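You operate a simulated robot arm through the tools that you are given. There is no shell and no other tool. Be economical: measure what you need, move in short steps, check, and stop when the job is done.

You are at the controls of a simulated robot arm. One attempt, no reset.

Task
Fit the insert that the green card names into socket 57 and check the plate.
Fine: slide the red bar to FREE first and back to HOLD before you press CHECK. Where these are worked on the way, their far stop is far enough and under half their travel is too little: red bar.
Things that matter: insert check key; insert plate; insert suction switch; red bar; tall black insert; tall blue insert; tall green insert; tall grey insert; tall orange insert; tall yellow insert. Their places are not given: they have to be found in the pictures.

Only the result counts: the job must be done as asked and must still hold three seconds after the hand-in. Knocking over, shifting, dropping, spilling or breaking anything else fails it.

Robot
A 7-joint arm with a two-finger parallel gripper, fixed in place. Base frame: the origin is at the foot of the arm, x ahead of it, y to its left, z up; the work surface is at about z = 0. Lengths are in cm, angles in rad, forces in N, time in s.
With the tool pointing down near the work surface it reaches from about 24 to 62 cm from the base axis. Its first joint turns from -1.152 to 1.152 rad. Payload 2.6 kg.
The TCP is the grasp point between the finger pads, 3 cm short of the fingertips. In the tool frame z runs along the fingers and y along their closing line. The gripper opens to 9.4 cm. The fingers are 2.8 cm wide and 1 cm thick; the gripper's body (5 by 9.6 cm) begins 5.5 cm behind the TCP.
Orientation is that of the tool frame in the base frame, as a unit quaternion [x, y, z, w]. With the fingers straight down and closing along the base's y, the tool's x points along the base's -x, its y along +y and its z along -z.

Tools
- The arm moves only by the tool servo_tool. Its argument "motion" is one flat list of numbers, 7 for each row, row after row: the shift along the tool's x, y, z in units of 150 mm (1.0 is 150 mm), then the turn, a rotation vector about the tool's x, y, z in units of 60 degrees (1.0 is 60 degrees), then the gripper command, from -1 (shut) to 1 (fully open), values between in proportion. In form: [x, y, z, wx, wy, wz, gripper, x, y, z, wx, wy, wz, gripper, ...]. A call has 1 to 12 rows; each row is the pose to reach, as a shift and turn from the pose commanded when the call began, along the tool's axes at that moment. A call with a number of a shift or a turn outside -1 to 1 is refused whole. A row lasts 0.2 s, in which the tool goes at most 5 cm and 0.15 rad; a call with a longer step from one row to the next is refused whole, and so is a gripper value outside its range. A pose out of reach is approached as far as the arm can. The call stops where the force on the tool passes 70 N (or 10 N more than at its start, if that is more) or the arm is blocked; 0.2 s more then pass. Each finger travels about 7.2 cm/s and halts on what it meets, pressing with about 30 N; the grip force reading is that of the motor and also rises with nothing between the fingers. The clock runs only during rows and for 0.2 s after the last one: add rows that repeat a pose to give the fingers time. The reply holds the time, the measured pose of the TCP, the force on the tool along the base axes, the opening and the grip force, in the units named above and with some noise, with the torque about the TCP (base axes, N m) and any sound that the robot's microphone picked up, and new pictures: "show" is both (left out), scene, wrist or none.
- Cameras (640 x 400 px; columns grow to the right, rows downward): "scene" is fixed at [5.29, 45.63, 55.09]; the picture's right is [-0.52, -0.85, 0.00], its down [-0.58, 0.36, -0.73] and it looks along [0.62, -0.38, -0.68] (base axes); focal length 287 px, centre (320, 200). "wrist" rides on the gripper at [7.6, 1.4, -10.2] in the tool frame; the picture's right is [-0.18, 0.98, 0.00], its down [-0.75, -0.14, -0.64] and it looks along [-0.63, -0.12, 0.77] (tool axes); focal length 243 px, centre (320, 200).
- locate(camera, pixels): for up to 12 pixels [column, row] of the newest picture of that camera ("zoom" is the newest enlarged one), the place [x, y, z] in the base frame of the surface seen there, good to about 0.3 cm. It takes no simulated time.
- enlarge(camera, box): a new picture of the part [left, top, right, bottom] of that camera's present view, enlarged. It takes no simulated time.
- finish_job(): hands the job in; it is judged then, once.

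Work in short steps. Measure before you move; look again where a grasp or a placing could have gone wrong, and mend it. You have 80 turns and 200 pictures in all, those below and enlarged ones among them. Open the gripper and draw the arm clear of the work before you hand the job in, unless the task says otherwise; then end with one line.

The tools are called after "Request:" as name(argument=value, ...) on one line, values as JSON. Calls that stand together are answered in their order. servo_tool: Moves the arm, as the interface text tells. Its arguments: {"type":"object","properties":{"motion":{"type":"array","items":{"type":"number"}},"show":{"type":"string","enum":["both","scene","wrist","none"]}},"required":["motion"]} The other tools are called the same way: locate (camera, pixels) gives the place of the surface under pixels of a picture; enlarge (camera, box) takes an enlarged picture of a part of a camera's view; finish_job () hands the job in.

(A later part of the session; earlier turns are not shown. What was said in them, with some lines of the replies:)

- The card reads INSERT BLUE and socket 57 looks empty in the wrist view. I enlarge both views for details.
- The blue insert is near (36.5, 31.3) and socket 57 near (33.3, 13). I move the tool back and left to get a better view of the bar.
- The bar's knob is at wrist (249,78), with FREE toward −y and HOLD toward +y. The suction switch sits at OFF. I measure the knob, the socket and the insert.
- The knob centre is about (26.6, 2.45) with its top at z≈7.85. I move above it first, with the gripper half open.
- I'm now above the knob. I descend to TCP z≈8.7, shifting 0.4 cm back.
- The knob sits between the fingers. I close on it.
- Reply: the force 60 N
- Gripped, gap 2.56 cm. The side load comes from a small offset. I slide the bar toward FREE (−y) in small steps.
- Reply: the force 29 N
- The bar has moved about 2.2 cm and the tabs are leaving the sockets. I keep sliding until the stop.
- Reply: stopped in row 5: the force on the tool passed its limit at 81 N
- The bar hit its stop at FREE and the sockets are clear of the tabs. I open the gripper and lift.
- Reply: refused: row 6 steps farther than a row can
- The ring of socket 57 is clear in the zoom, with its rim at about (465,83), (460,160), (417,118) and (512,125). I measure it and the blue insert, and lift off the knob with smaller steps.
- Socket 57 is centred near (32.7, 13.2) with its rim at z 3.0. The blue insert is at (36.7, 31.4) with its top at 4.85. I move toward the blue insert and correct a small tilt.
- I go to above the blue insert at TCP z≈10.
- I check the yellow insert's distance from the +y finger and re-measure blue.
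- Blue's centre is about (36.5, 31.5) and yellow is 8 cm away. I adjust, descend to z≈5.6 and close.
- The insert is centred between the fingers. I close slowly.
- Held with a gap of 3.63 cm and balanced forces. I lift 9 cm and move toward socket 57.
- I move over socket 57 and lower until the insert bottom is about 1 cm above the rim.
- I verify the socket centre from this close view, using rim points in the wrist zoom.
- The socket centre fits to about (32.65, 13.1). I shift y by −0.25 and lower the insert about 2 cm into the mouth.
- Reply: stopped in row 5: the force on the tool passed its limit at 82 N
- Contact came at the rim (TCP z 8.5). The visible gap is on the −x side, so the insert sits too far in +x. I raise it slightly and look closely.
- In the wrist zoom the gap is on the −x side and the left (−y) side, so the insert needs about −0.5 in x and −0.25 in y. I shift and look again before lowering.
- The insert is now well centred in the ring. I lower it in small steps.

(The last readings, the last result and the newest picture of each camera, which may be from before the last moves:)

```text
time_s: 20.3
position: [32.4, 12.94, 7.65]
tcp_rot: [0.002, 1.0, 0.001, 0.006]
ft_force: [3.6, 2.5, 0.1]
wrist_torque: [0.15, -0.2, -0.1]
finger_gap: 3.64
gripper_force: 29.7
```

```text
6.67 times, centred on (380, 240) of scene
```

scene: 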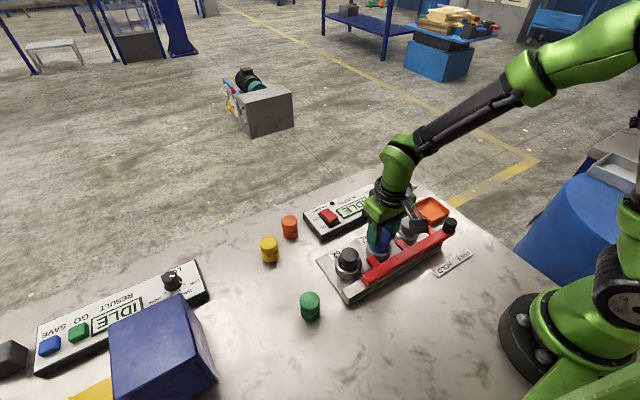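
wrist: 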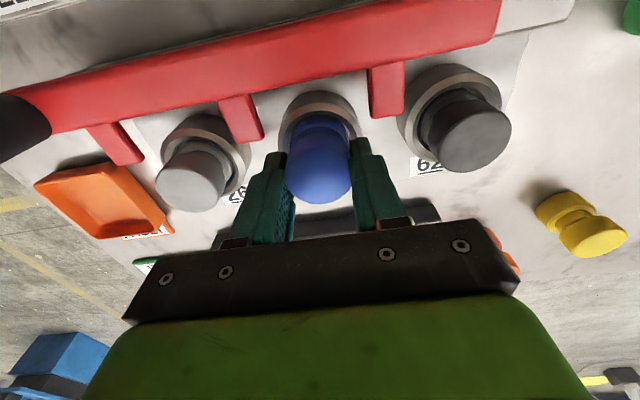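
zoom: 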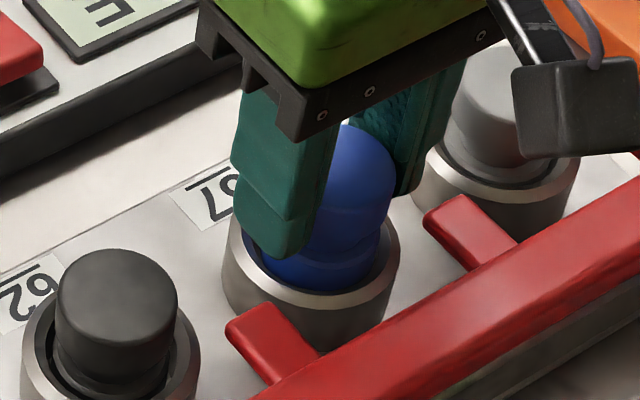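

The insert has entered the socket (bottom ≈1.8). Small side forces suggest a slight +x/+y correction as I lower the last 0.9 cm.

Request:
servo_tool(motion=[-0.01, 0.006, 0.02, 0, 0, 0, -0.8, -0.01, 0.006, 0.04, 0, 0, 0, -0.8, -0.01, 0.006, 0.052, 0, 0, 0, -0.8, -0.01, 0.006, 0.062, 0, 0, 0, -0.8, -0.01, 0.006, 0.062, 0, 0, 0, -0.8])

Request:
enlarge(camera="scene", box=[350, 210, 410, 270])

```text
time_s: 21.5
position: [32.71, 13.17, 6.82]
tcp_rot: [0.003, 1.0, 0.001, 0.004]
ft_force: [0.3, -0.3, -0.6]
wrist_torque: [0.0, 0.03, 0.04]
finger_gap: 3.64
gripper_force: 29.9
```

scene: 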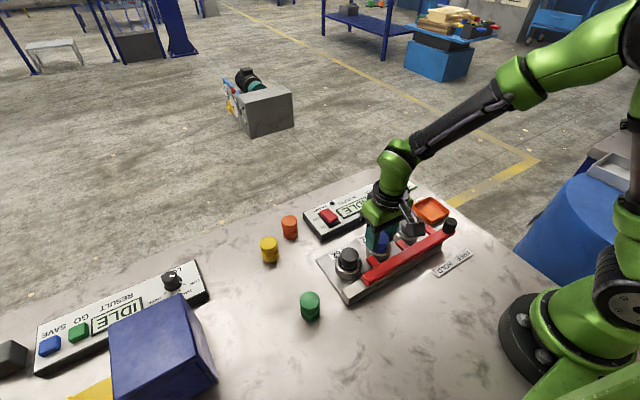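
wrist: 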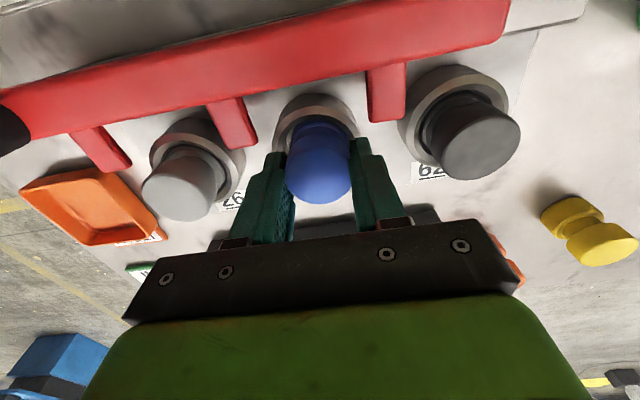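

```text
6.67 times, centred on (380, 240) of scene
```

zoom: 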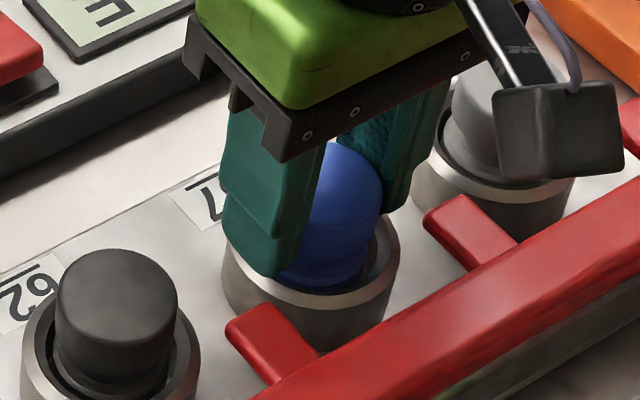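

It is nearly at the floor. I lower another 0.2 cm to feel the seat.

Request:
servo_tool(motion=[0, 0, 0.007, 0, 0, 0, -0.8, 0, 0, 0.014, 0, 0, 0, -0.8, 0, 0, 0.014, 0, 0, 0, -0.8], show="none")

```text
time_s: 22.3
position: [32.65, 13.19, 6.47]
tcp_rot: [0.002, 1.0, 0.001, 0.004]
ft_force: [0.4, -0.3, 0.5]
wrist_torque: [0.01, -0.03, 0.01]
finger_gap: 3.62
gripper_force: 30.1
```

No contact yet. I lower 0.15 cm more, with the fingertips still above the rim.

Request:
servo_tool(motion=[0, 0, 0.005, 0, 0, 0, -0.8, 0, 0, 0.01, 0, 0, 0, -0.8, 0, 0, 0.01, 0, 0, 0, -0.8], show="none")

```text
time_s: 23.1
position: [32.69, 13.12, 6.42]
tcp_rot: [0.003, 1.0, 0.001, 0.005]
ft_force: [-3.8, -2.2, 19.7]
wrist_torque: [-0.26, 0.48, 0.0]
finger_gap: 3.66
gripper_force: 30.1
```

Contact with the floor (20 N up), so it is seated. I open modestly to 5 cm and check before lifting.

Request:
servo_tool(motion=[0, 0, 0.005, 0, 0, 0, -0.1, 0, 0, 0.005, 0, 0, 0, 0.06, 0, 0, 0.0, 0, 0, 0, 0.06, 0, 0, -0.1, 0, 0, 0, 0.06, 0, 0, -0.35, 0, 0, 0, 0.06, 0, 0, -0.65, 0, 0, 0, 0.06, 0, 0, -0.9, 0, 0, 0, 0.06, 0, 0, -0.9, 0, 0, 0, 0.06])

Request:
enlarge(camera="scene", box=[320, 190, 470, 290])

```text
time_s: 24.9
position: [32.89, 12.94, 20.0]
tcp_rot: [0.003, 1.0, 0.002, 0.004]
ft_force: [0.4, -0.3, 0.2]
wrist_torque: [0.0, -0.02, 0.0]
finger_gap: 5.01
gripper_force: 0.0
```

scene: 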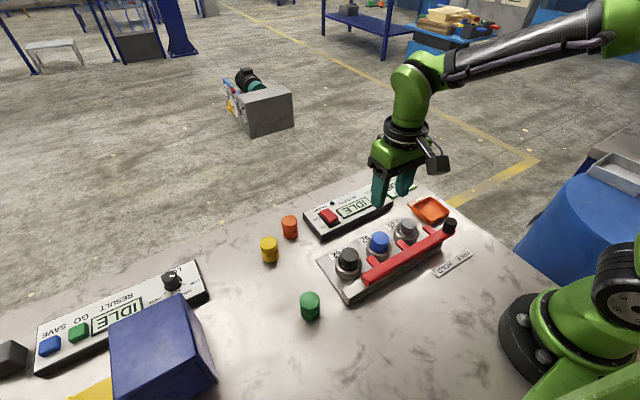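
wrist: 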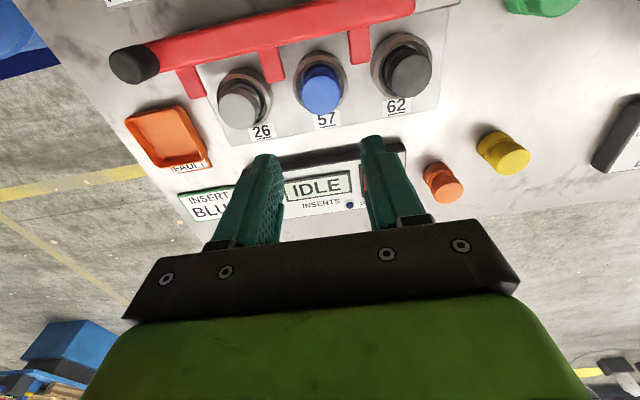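

```text
4.00 times, centred on (395, 240) of scene
```

zoom: 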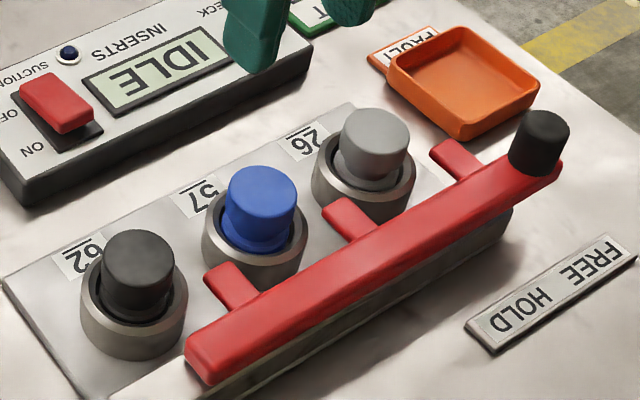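

Blue sits upright in 57, level with its neighbours. Next I return over the knob (now at y≈−2.2).

Request:
servo_tool(motion=[0.12, -0.25, 0, -0.01, 0, 0, 0.0, 0.24, -0.5, 0, -0.01, 0, 0, 0.0, 0.36, -0.75, 0, -0.01, 0, 0, 0.0, 0.413, -1.0, 0.1, -0.01, 0, 0, 0.0, 0.413, -1.0, 0.4, -0.01, 0, 0, 0.0, 0.413, -1.0, 0.5, -0.01, 0, 0, 0.0, 0.413, -1.0, 0.5, -0.01, 0, 0, 0.0])

Request:
locate(camera="scene", pixels=[[450, 221], [446, 221], [454, 221], [449, 218], [380, 240], [348, 254], [405, 228]])

Request:
enlarge(camera="scene", box=[320, 190, 470, 290])

```text
time_s: 26.5
position: [26.37, -2.02, 12.4]
tcp_rot: [0.003, 1.0, 0.007, 0.004]
ft_force: [0.4, -0.8, 0.0]
wrist_torque: [-0.01, 0.0, -0.01]
finger_gap: 4.7
gripper_force: 0.0
```

scene: 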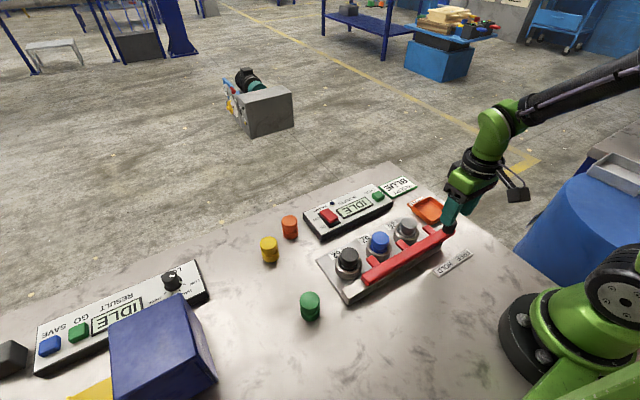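
wrist: 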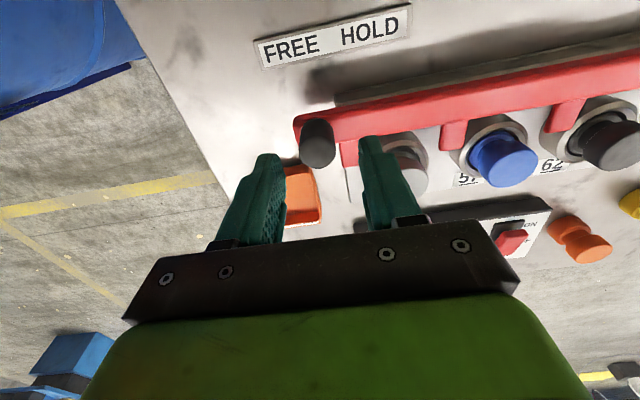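

```text
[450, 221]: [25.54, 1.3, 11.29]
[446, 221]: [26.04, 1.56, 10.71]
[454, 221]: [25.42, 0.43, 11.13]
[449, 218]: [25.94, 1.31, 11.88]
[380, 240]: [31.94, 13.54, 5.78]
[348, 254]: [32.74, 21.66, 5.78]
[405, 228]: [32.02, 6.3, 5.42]
```

```text
4.00 times, centred on (395, 240) of scene
```

zoom: 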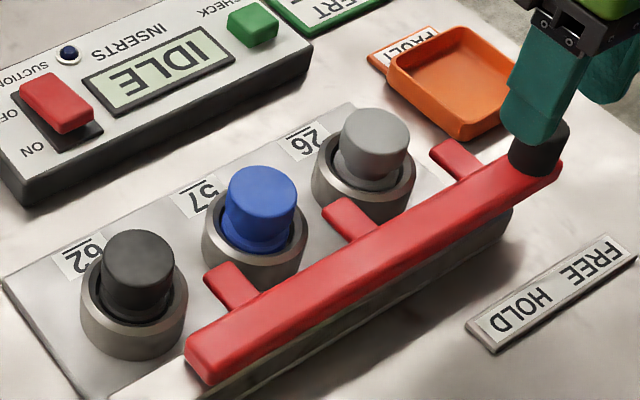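

The knob is between the fingers in the wrist view (317,140). I descend to z≈8.75, then grip.

Request:
servo_tool(motion=[-0.015, -0.014, 0.1, 0, 0, 0, 0.0, -0.015, -0.014, 0.2, 0, 0, 0, 0.0, -0.015, -0.014, 0.243, 0, 0, 0, 0.0, -0.015, -0.014, 0.243, 0, 0, 0, 0.0, -0.015, -0.014, 0.243, 0, 0, 0, -0.5, -0.015, -0.014, 0.243, 0, 0, 0, -0.8, -0.015, -0.014, 0.243, 0, 0, 0, -1], show="wrist")

```text
time_s: 28.1
position: [26.68, -2.25, 8.76]
tcp_rot: [0.003, 1.0, 0.007, 0.004]
ft_force: [1.1, -2.0, -6.6]
wrist_torque: [-0.99, -0.17, -0.03]
finger_gap: 2.53
gripper_force: 45.4
```

wrist: 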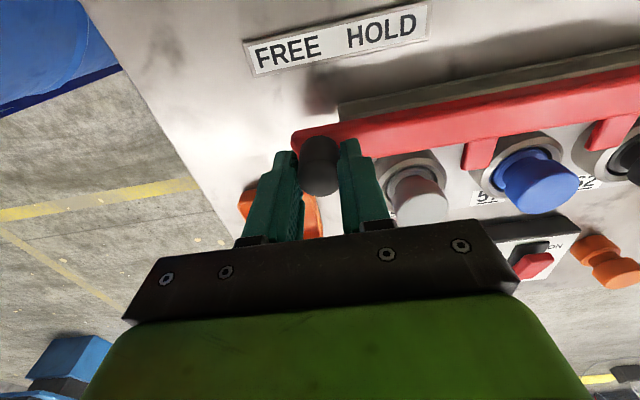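

Gripped. I slide toward HOLD (+y), going 3 cm first and then checking how the tabs meet the grooves.

Request:
servo_tool(motion=[0, 0.04, 0, 0, 0, 0, -1, 0, 0.08, 0, 0, 0, 0, -1, 0, 0.12, 0, 0, 0, 0, -1, 0, 0.16, 0, 0, 0, 0, -1, 0, 0.18, 0, 0, 0, 0, -1, 0, 0.18, 0, 0, 0, 0, -1])

Request:
enlarge(camera="scene", box=[320, 190, 470, 290])

```text
time_s: 29.5
position: [26.67, 0.78, 8.84]
tcp_rot: [0.002, 1.0, 0.007, 0.004]
ft_force: [-5.1, 0.0, -0.5]
wrist_torque: [-0.93, -0.56, 0.2]
finger_gap: 2.56
gripper_force: 45.0
```

scene: 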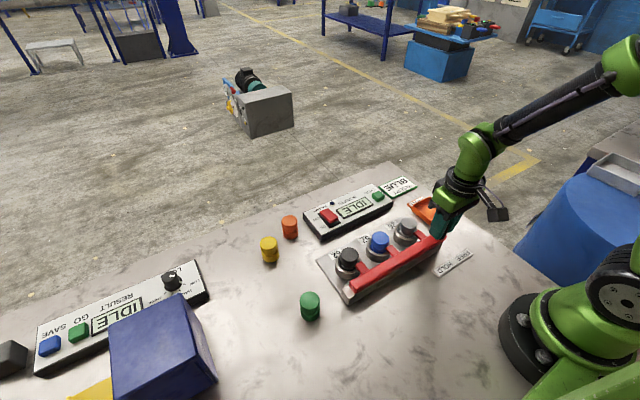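
wrist: 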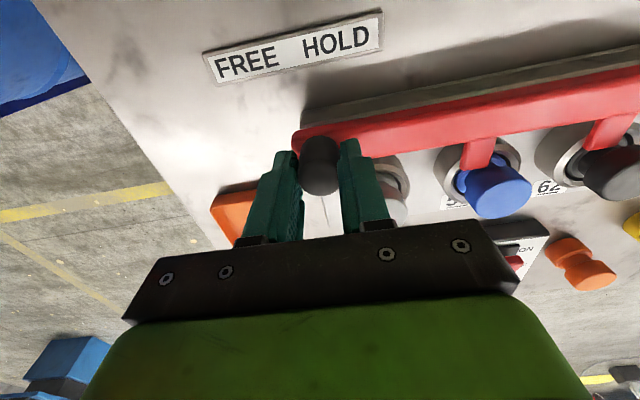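

```text
4.00 times, centred on (395, 240) of scene
```

zoom: 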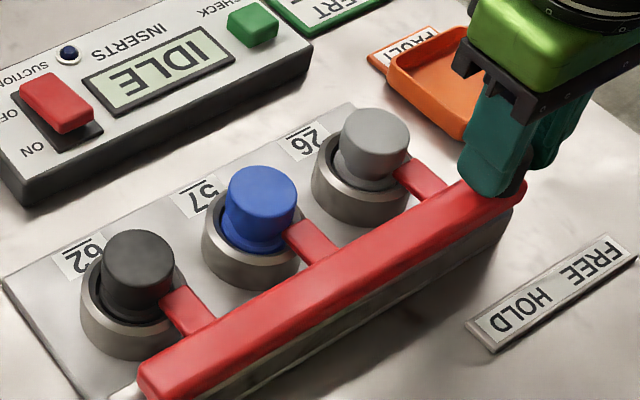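

The tabs enter the grooves without resistance. I continue to the stop.

Request:
servo_tool(motion=[0, 0.03, 0, 0, 0, 0, -1, 0, 0.06, 0, 0, 0, 0, -1, 0, 0.085, 0, 0, 0, 0, -1, 0, 0.11, 0, 0, 0, 0, -1, 0, 0.13, 0, 0, 0, 0, -1])

Request:
enlarge(camera="scene", box=[320, 190, 470, 290])

```text
time_s: 30.7
position: [26.62, 2.01, 8.76]
tcp_rot: [0.005, 1.0, 0.003, 0.006]
ft_force: [-8.8, -54.6, 27.8]
wrist_torque: [-2.22, 0.84, -0.29]
finger_gap: 2.58
gripper_force: 45.2
```

scene: 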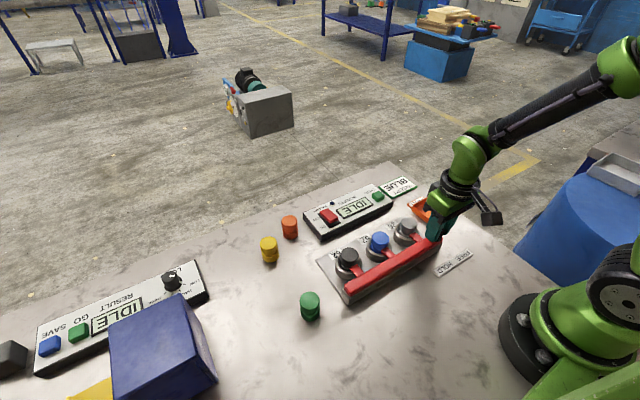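
wrist: 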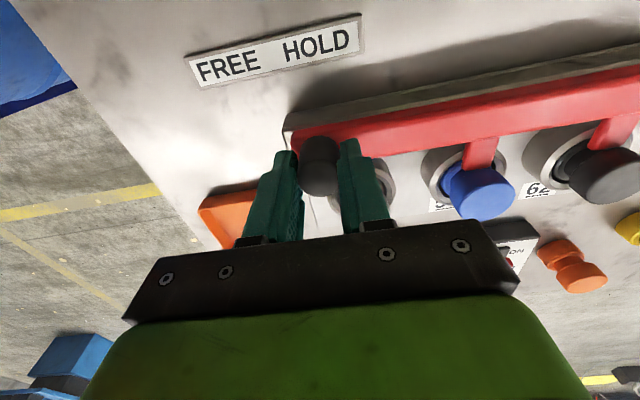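

```text
4.00 times, centred on (395, 240) of scene
```

zoom: 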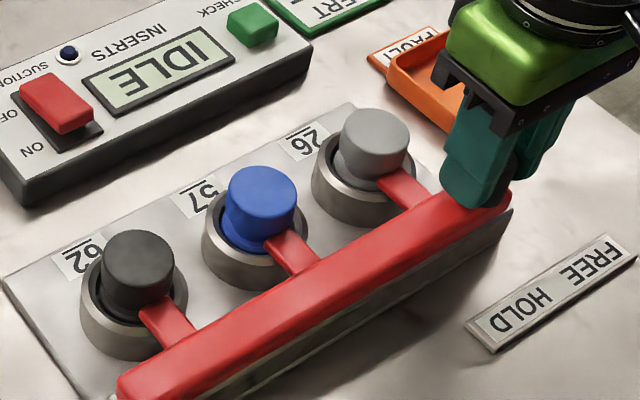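

The bar is at its HOLD stop (y 2.0, resistance 55 N). I release and lift off.

Request:
servo_tool(motion=[0, -0.03, 0, 0, 0, 0, -0.5, 0, -0.03, 0, 0, 0, 0, 0, 0, -0.03, 0, 0, 0, 0, 0, 0, -0.03, -0.2, 0, 0, 0, 0, 0, -0.03, -0.5, 0, 0, 0, 0, -0.2, -0.03, -0.75, 0, 0, 0, 0, -0.4, -0.03, -0.8, 0, 0, 0, -0.5, -0.4, -0.03, -0.8, 0, 0, 0, -1, -0.4, -0.03, -0.8, 0, 0, 0, -1])

Request:
enlarge(camera="scene", box=[300, 170, 470, 300])

Request:
locate(camera="scene", pixels=[[378, 195], [372, 196], [384, 196], [378, 199], [328, 215], [322, 211], [335, 220]])

```text
time_s: 32.7
position: [32.74, 1.88, 20.73]
tcp_rot: [0.003, 1.0, 0.007, 0.004]
ft_force: [0.4, -0.6, 0.3]
wrist_torque: [0.03, -0.02, -0.03]
finger_gap: 0.0
gripper_force: 30.4
```

scene: 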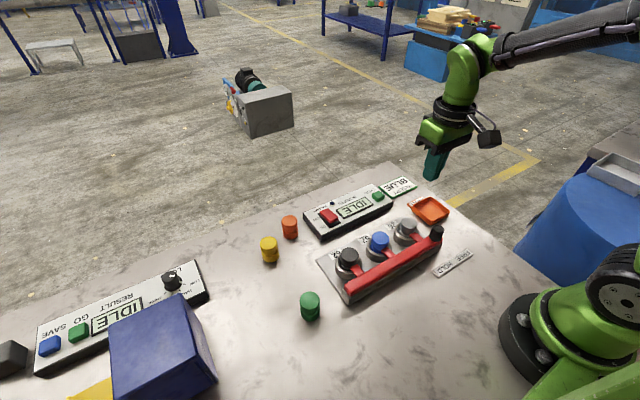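
wrist: 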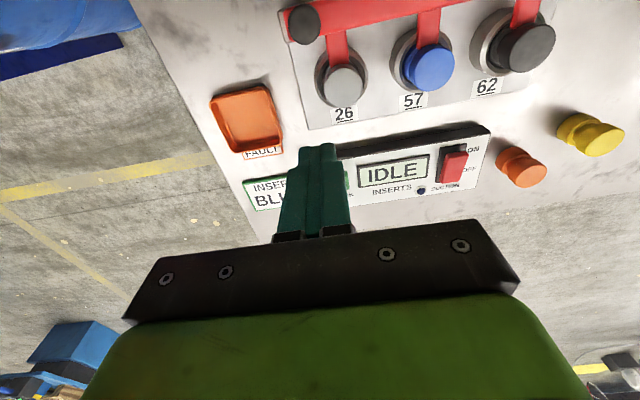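

```text
3.08 times, centred on (385, 235) of scene
```

zoom: 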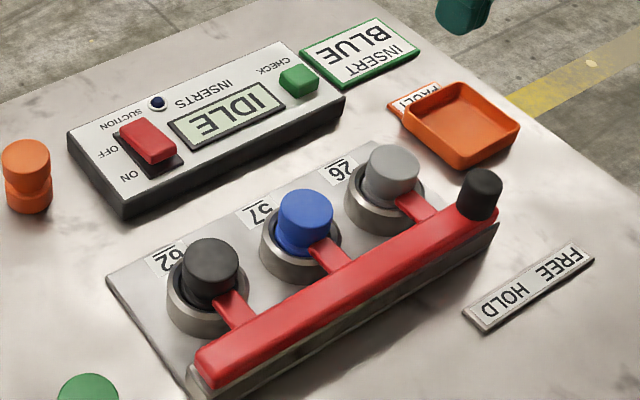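

```text
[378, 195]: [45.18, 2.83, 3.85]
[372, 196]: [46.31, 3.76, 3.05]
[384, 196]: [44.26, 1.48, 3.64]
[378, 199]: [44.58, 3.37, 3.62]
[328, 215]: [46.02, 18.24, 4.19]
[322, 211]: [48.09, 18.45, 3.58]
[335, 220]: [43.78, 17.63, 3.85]
```

Bar is at HOLD and everything is upright. The CHECK key is at about (45.0, 2.9) with its top at z≈3.85. I move above it with the fingers closed.

Request:
servo_tool(motion=[-0.2, 0.02, 0, 0, 0, 0, -1, -0.45, 0.04, 0, 0, 0, 0, -1, -0.7, 0.068, 0.1, 0, 0, 0, -1, -0.82, 0.068, 0.35, 0, 0, 0, -1, -0.82, 0.068, 0.6, 0, 0, 0, -1, -0.82, 0.068, 0.78, 0, 0, 0, -1, -0.82, 0.068, 0.78, 0, 0, 0, -1])

Request:
enlarge(camera="scene", box=[320, 150, 440, 230])

Request:
enlarge(camera="wrist", box=[220, 80, 460, 240])

```text
time_s: 34.3
position: [45.1, 3.05, 9.11]
tcp_rot: [0.002, 1.0, 0.007, 0.005]
ft_force: [-0.2, 0.4, 0.4]
wrist_torque: [0.01, 0.0, 0.02]
finger_gap: 0.0
gripper_force: 30.2
```

scene: 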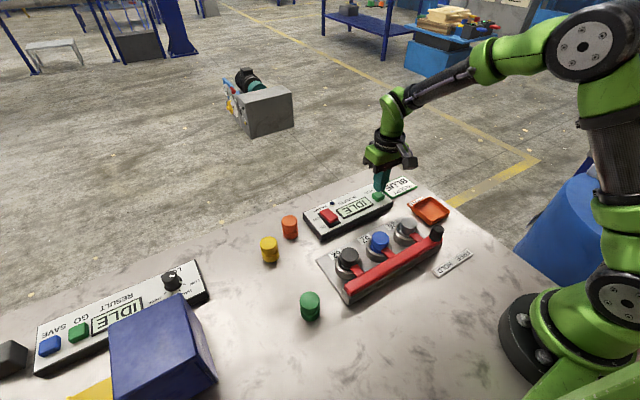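
wrist: 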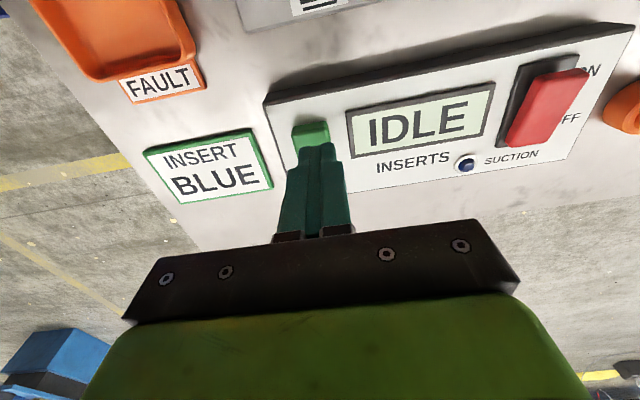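

```text
5.00 times, centred on (380, 190) of scene
```

zoom: 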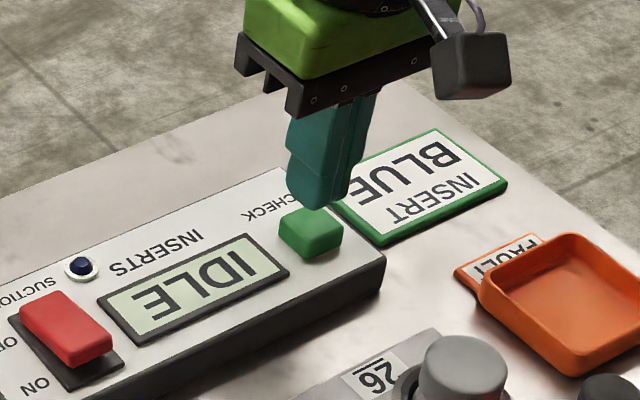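

```text
2.50 times, centred on (340, 160) of wrist
```

zoom: 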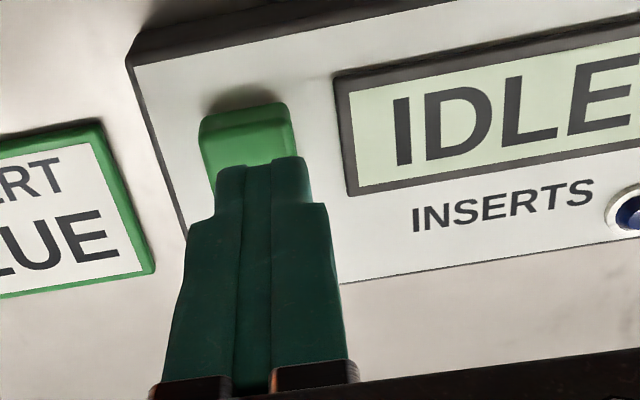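

The fingertip is over the CHECK key. I press down slowly with a slight −x/−y correction, then come back up.

Request:
servo_tool(motion=[0.013, -0.012, 0.1, 0, 0, 0, -1, 0.013, -0.012, 0.15, 0, 0, 0, -1, 0.013, -0.012, 0.165, 0, 0, 0, -1, 0.013, -0.012, 0.175, 0, 0, 0, -1])

```text
time_s: 35.3
position: [44.81, 2.86, 6.53]
tcp_rot: [0.002, 1.0, 0.007, 0.004]
ft_force: [-0.2, -1.1, 1.8]
wrist_torque: [-0.02, 0.0, 0.01]
finger_gap: 0.0
gripper_force: 30.2
heard: click
```

scene: 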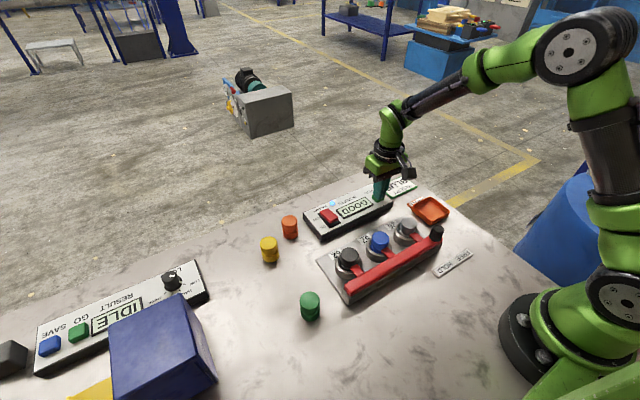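
wrist: 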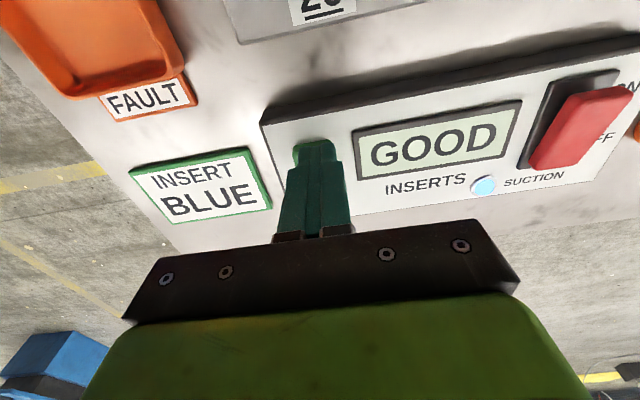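

The display shows GOOD and the lamp is lit. I lift straight up, draw back, and open the gripper.

Request:
servo_tool(motion=[0, 0, -0.15, 0, 0, 0, -1, 0, 0, -0.45, 0, 0, 0, -1, 0, 0, -0.75, 0, 0, 0, -1, 0.1, 0, -1.0, 0, 0, 0, -0.5, 0.3, -0.1, -1.0, 0, 0, 0, 0.5, 0.5, -0.2, -1.0, 0, 0, 0, 1, 0.5, -0.2, -1.0, 0, 0, 0, 1, 0.5, -0.2, -1.0, 0, 0, 0, 1])

Request:
enlarge(camera="scene", box=[270, 160, 480, 320])

```text
time_s: 37.1
position: [36.96, -0.11, 21.62]
tcp_rot: [0.003, 1.0, 0.007, 0.005]
ft_force: [-0.9, 0.6, 0.6]
wrist_torque: [0.03, -0.04, 0.03]
finger_gap: 9.41
gripper_force: 0.1
```

scene: 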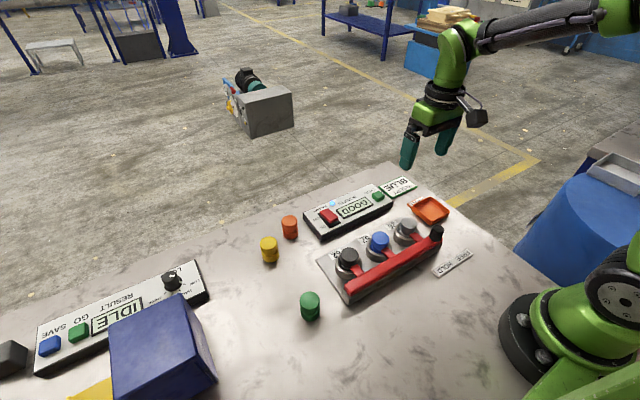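
wrist: 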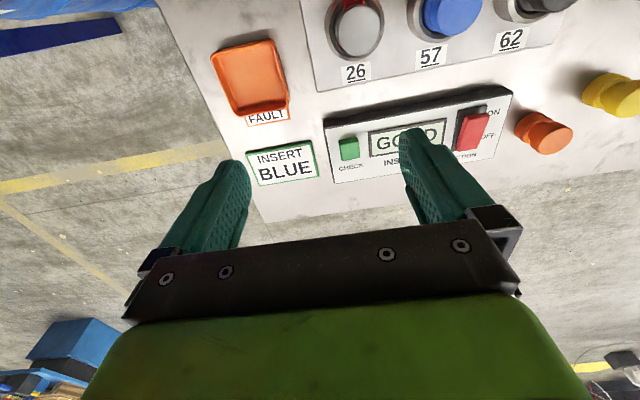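

```text
2.50 times, centred on (375, 240) of scene
```

zoom: 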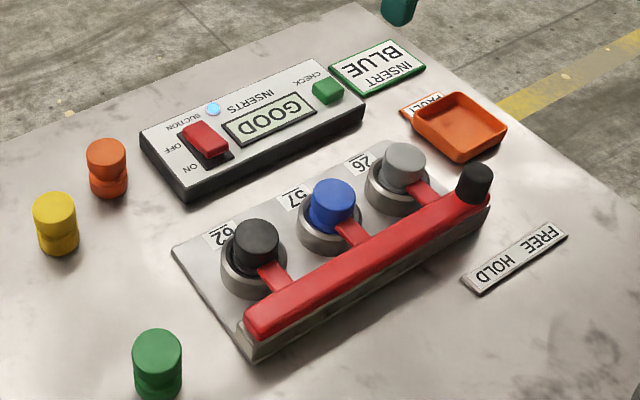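

GOOD stays on the display, the bar is at HOLD, nothing else has moved, and the arm is clear. I hand the job in.

Request:
finish_job()

```text
The job is handed in.
```

The blue insert is in socket 57, the red bar went to FREE and is back at HOLD, and CHECK was pressed with the display reading GOOD; I left the suction switch at OFF, where I found it.
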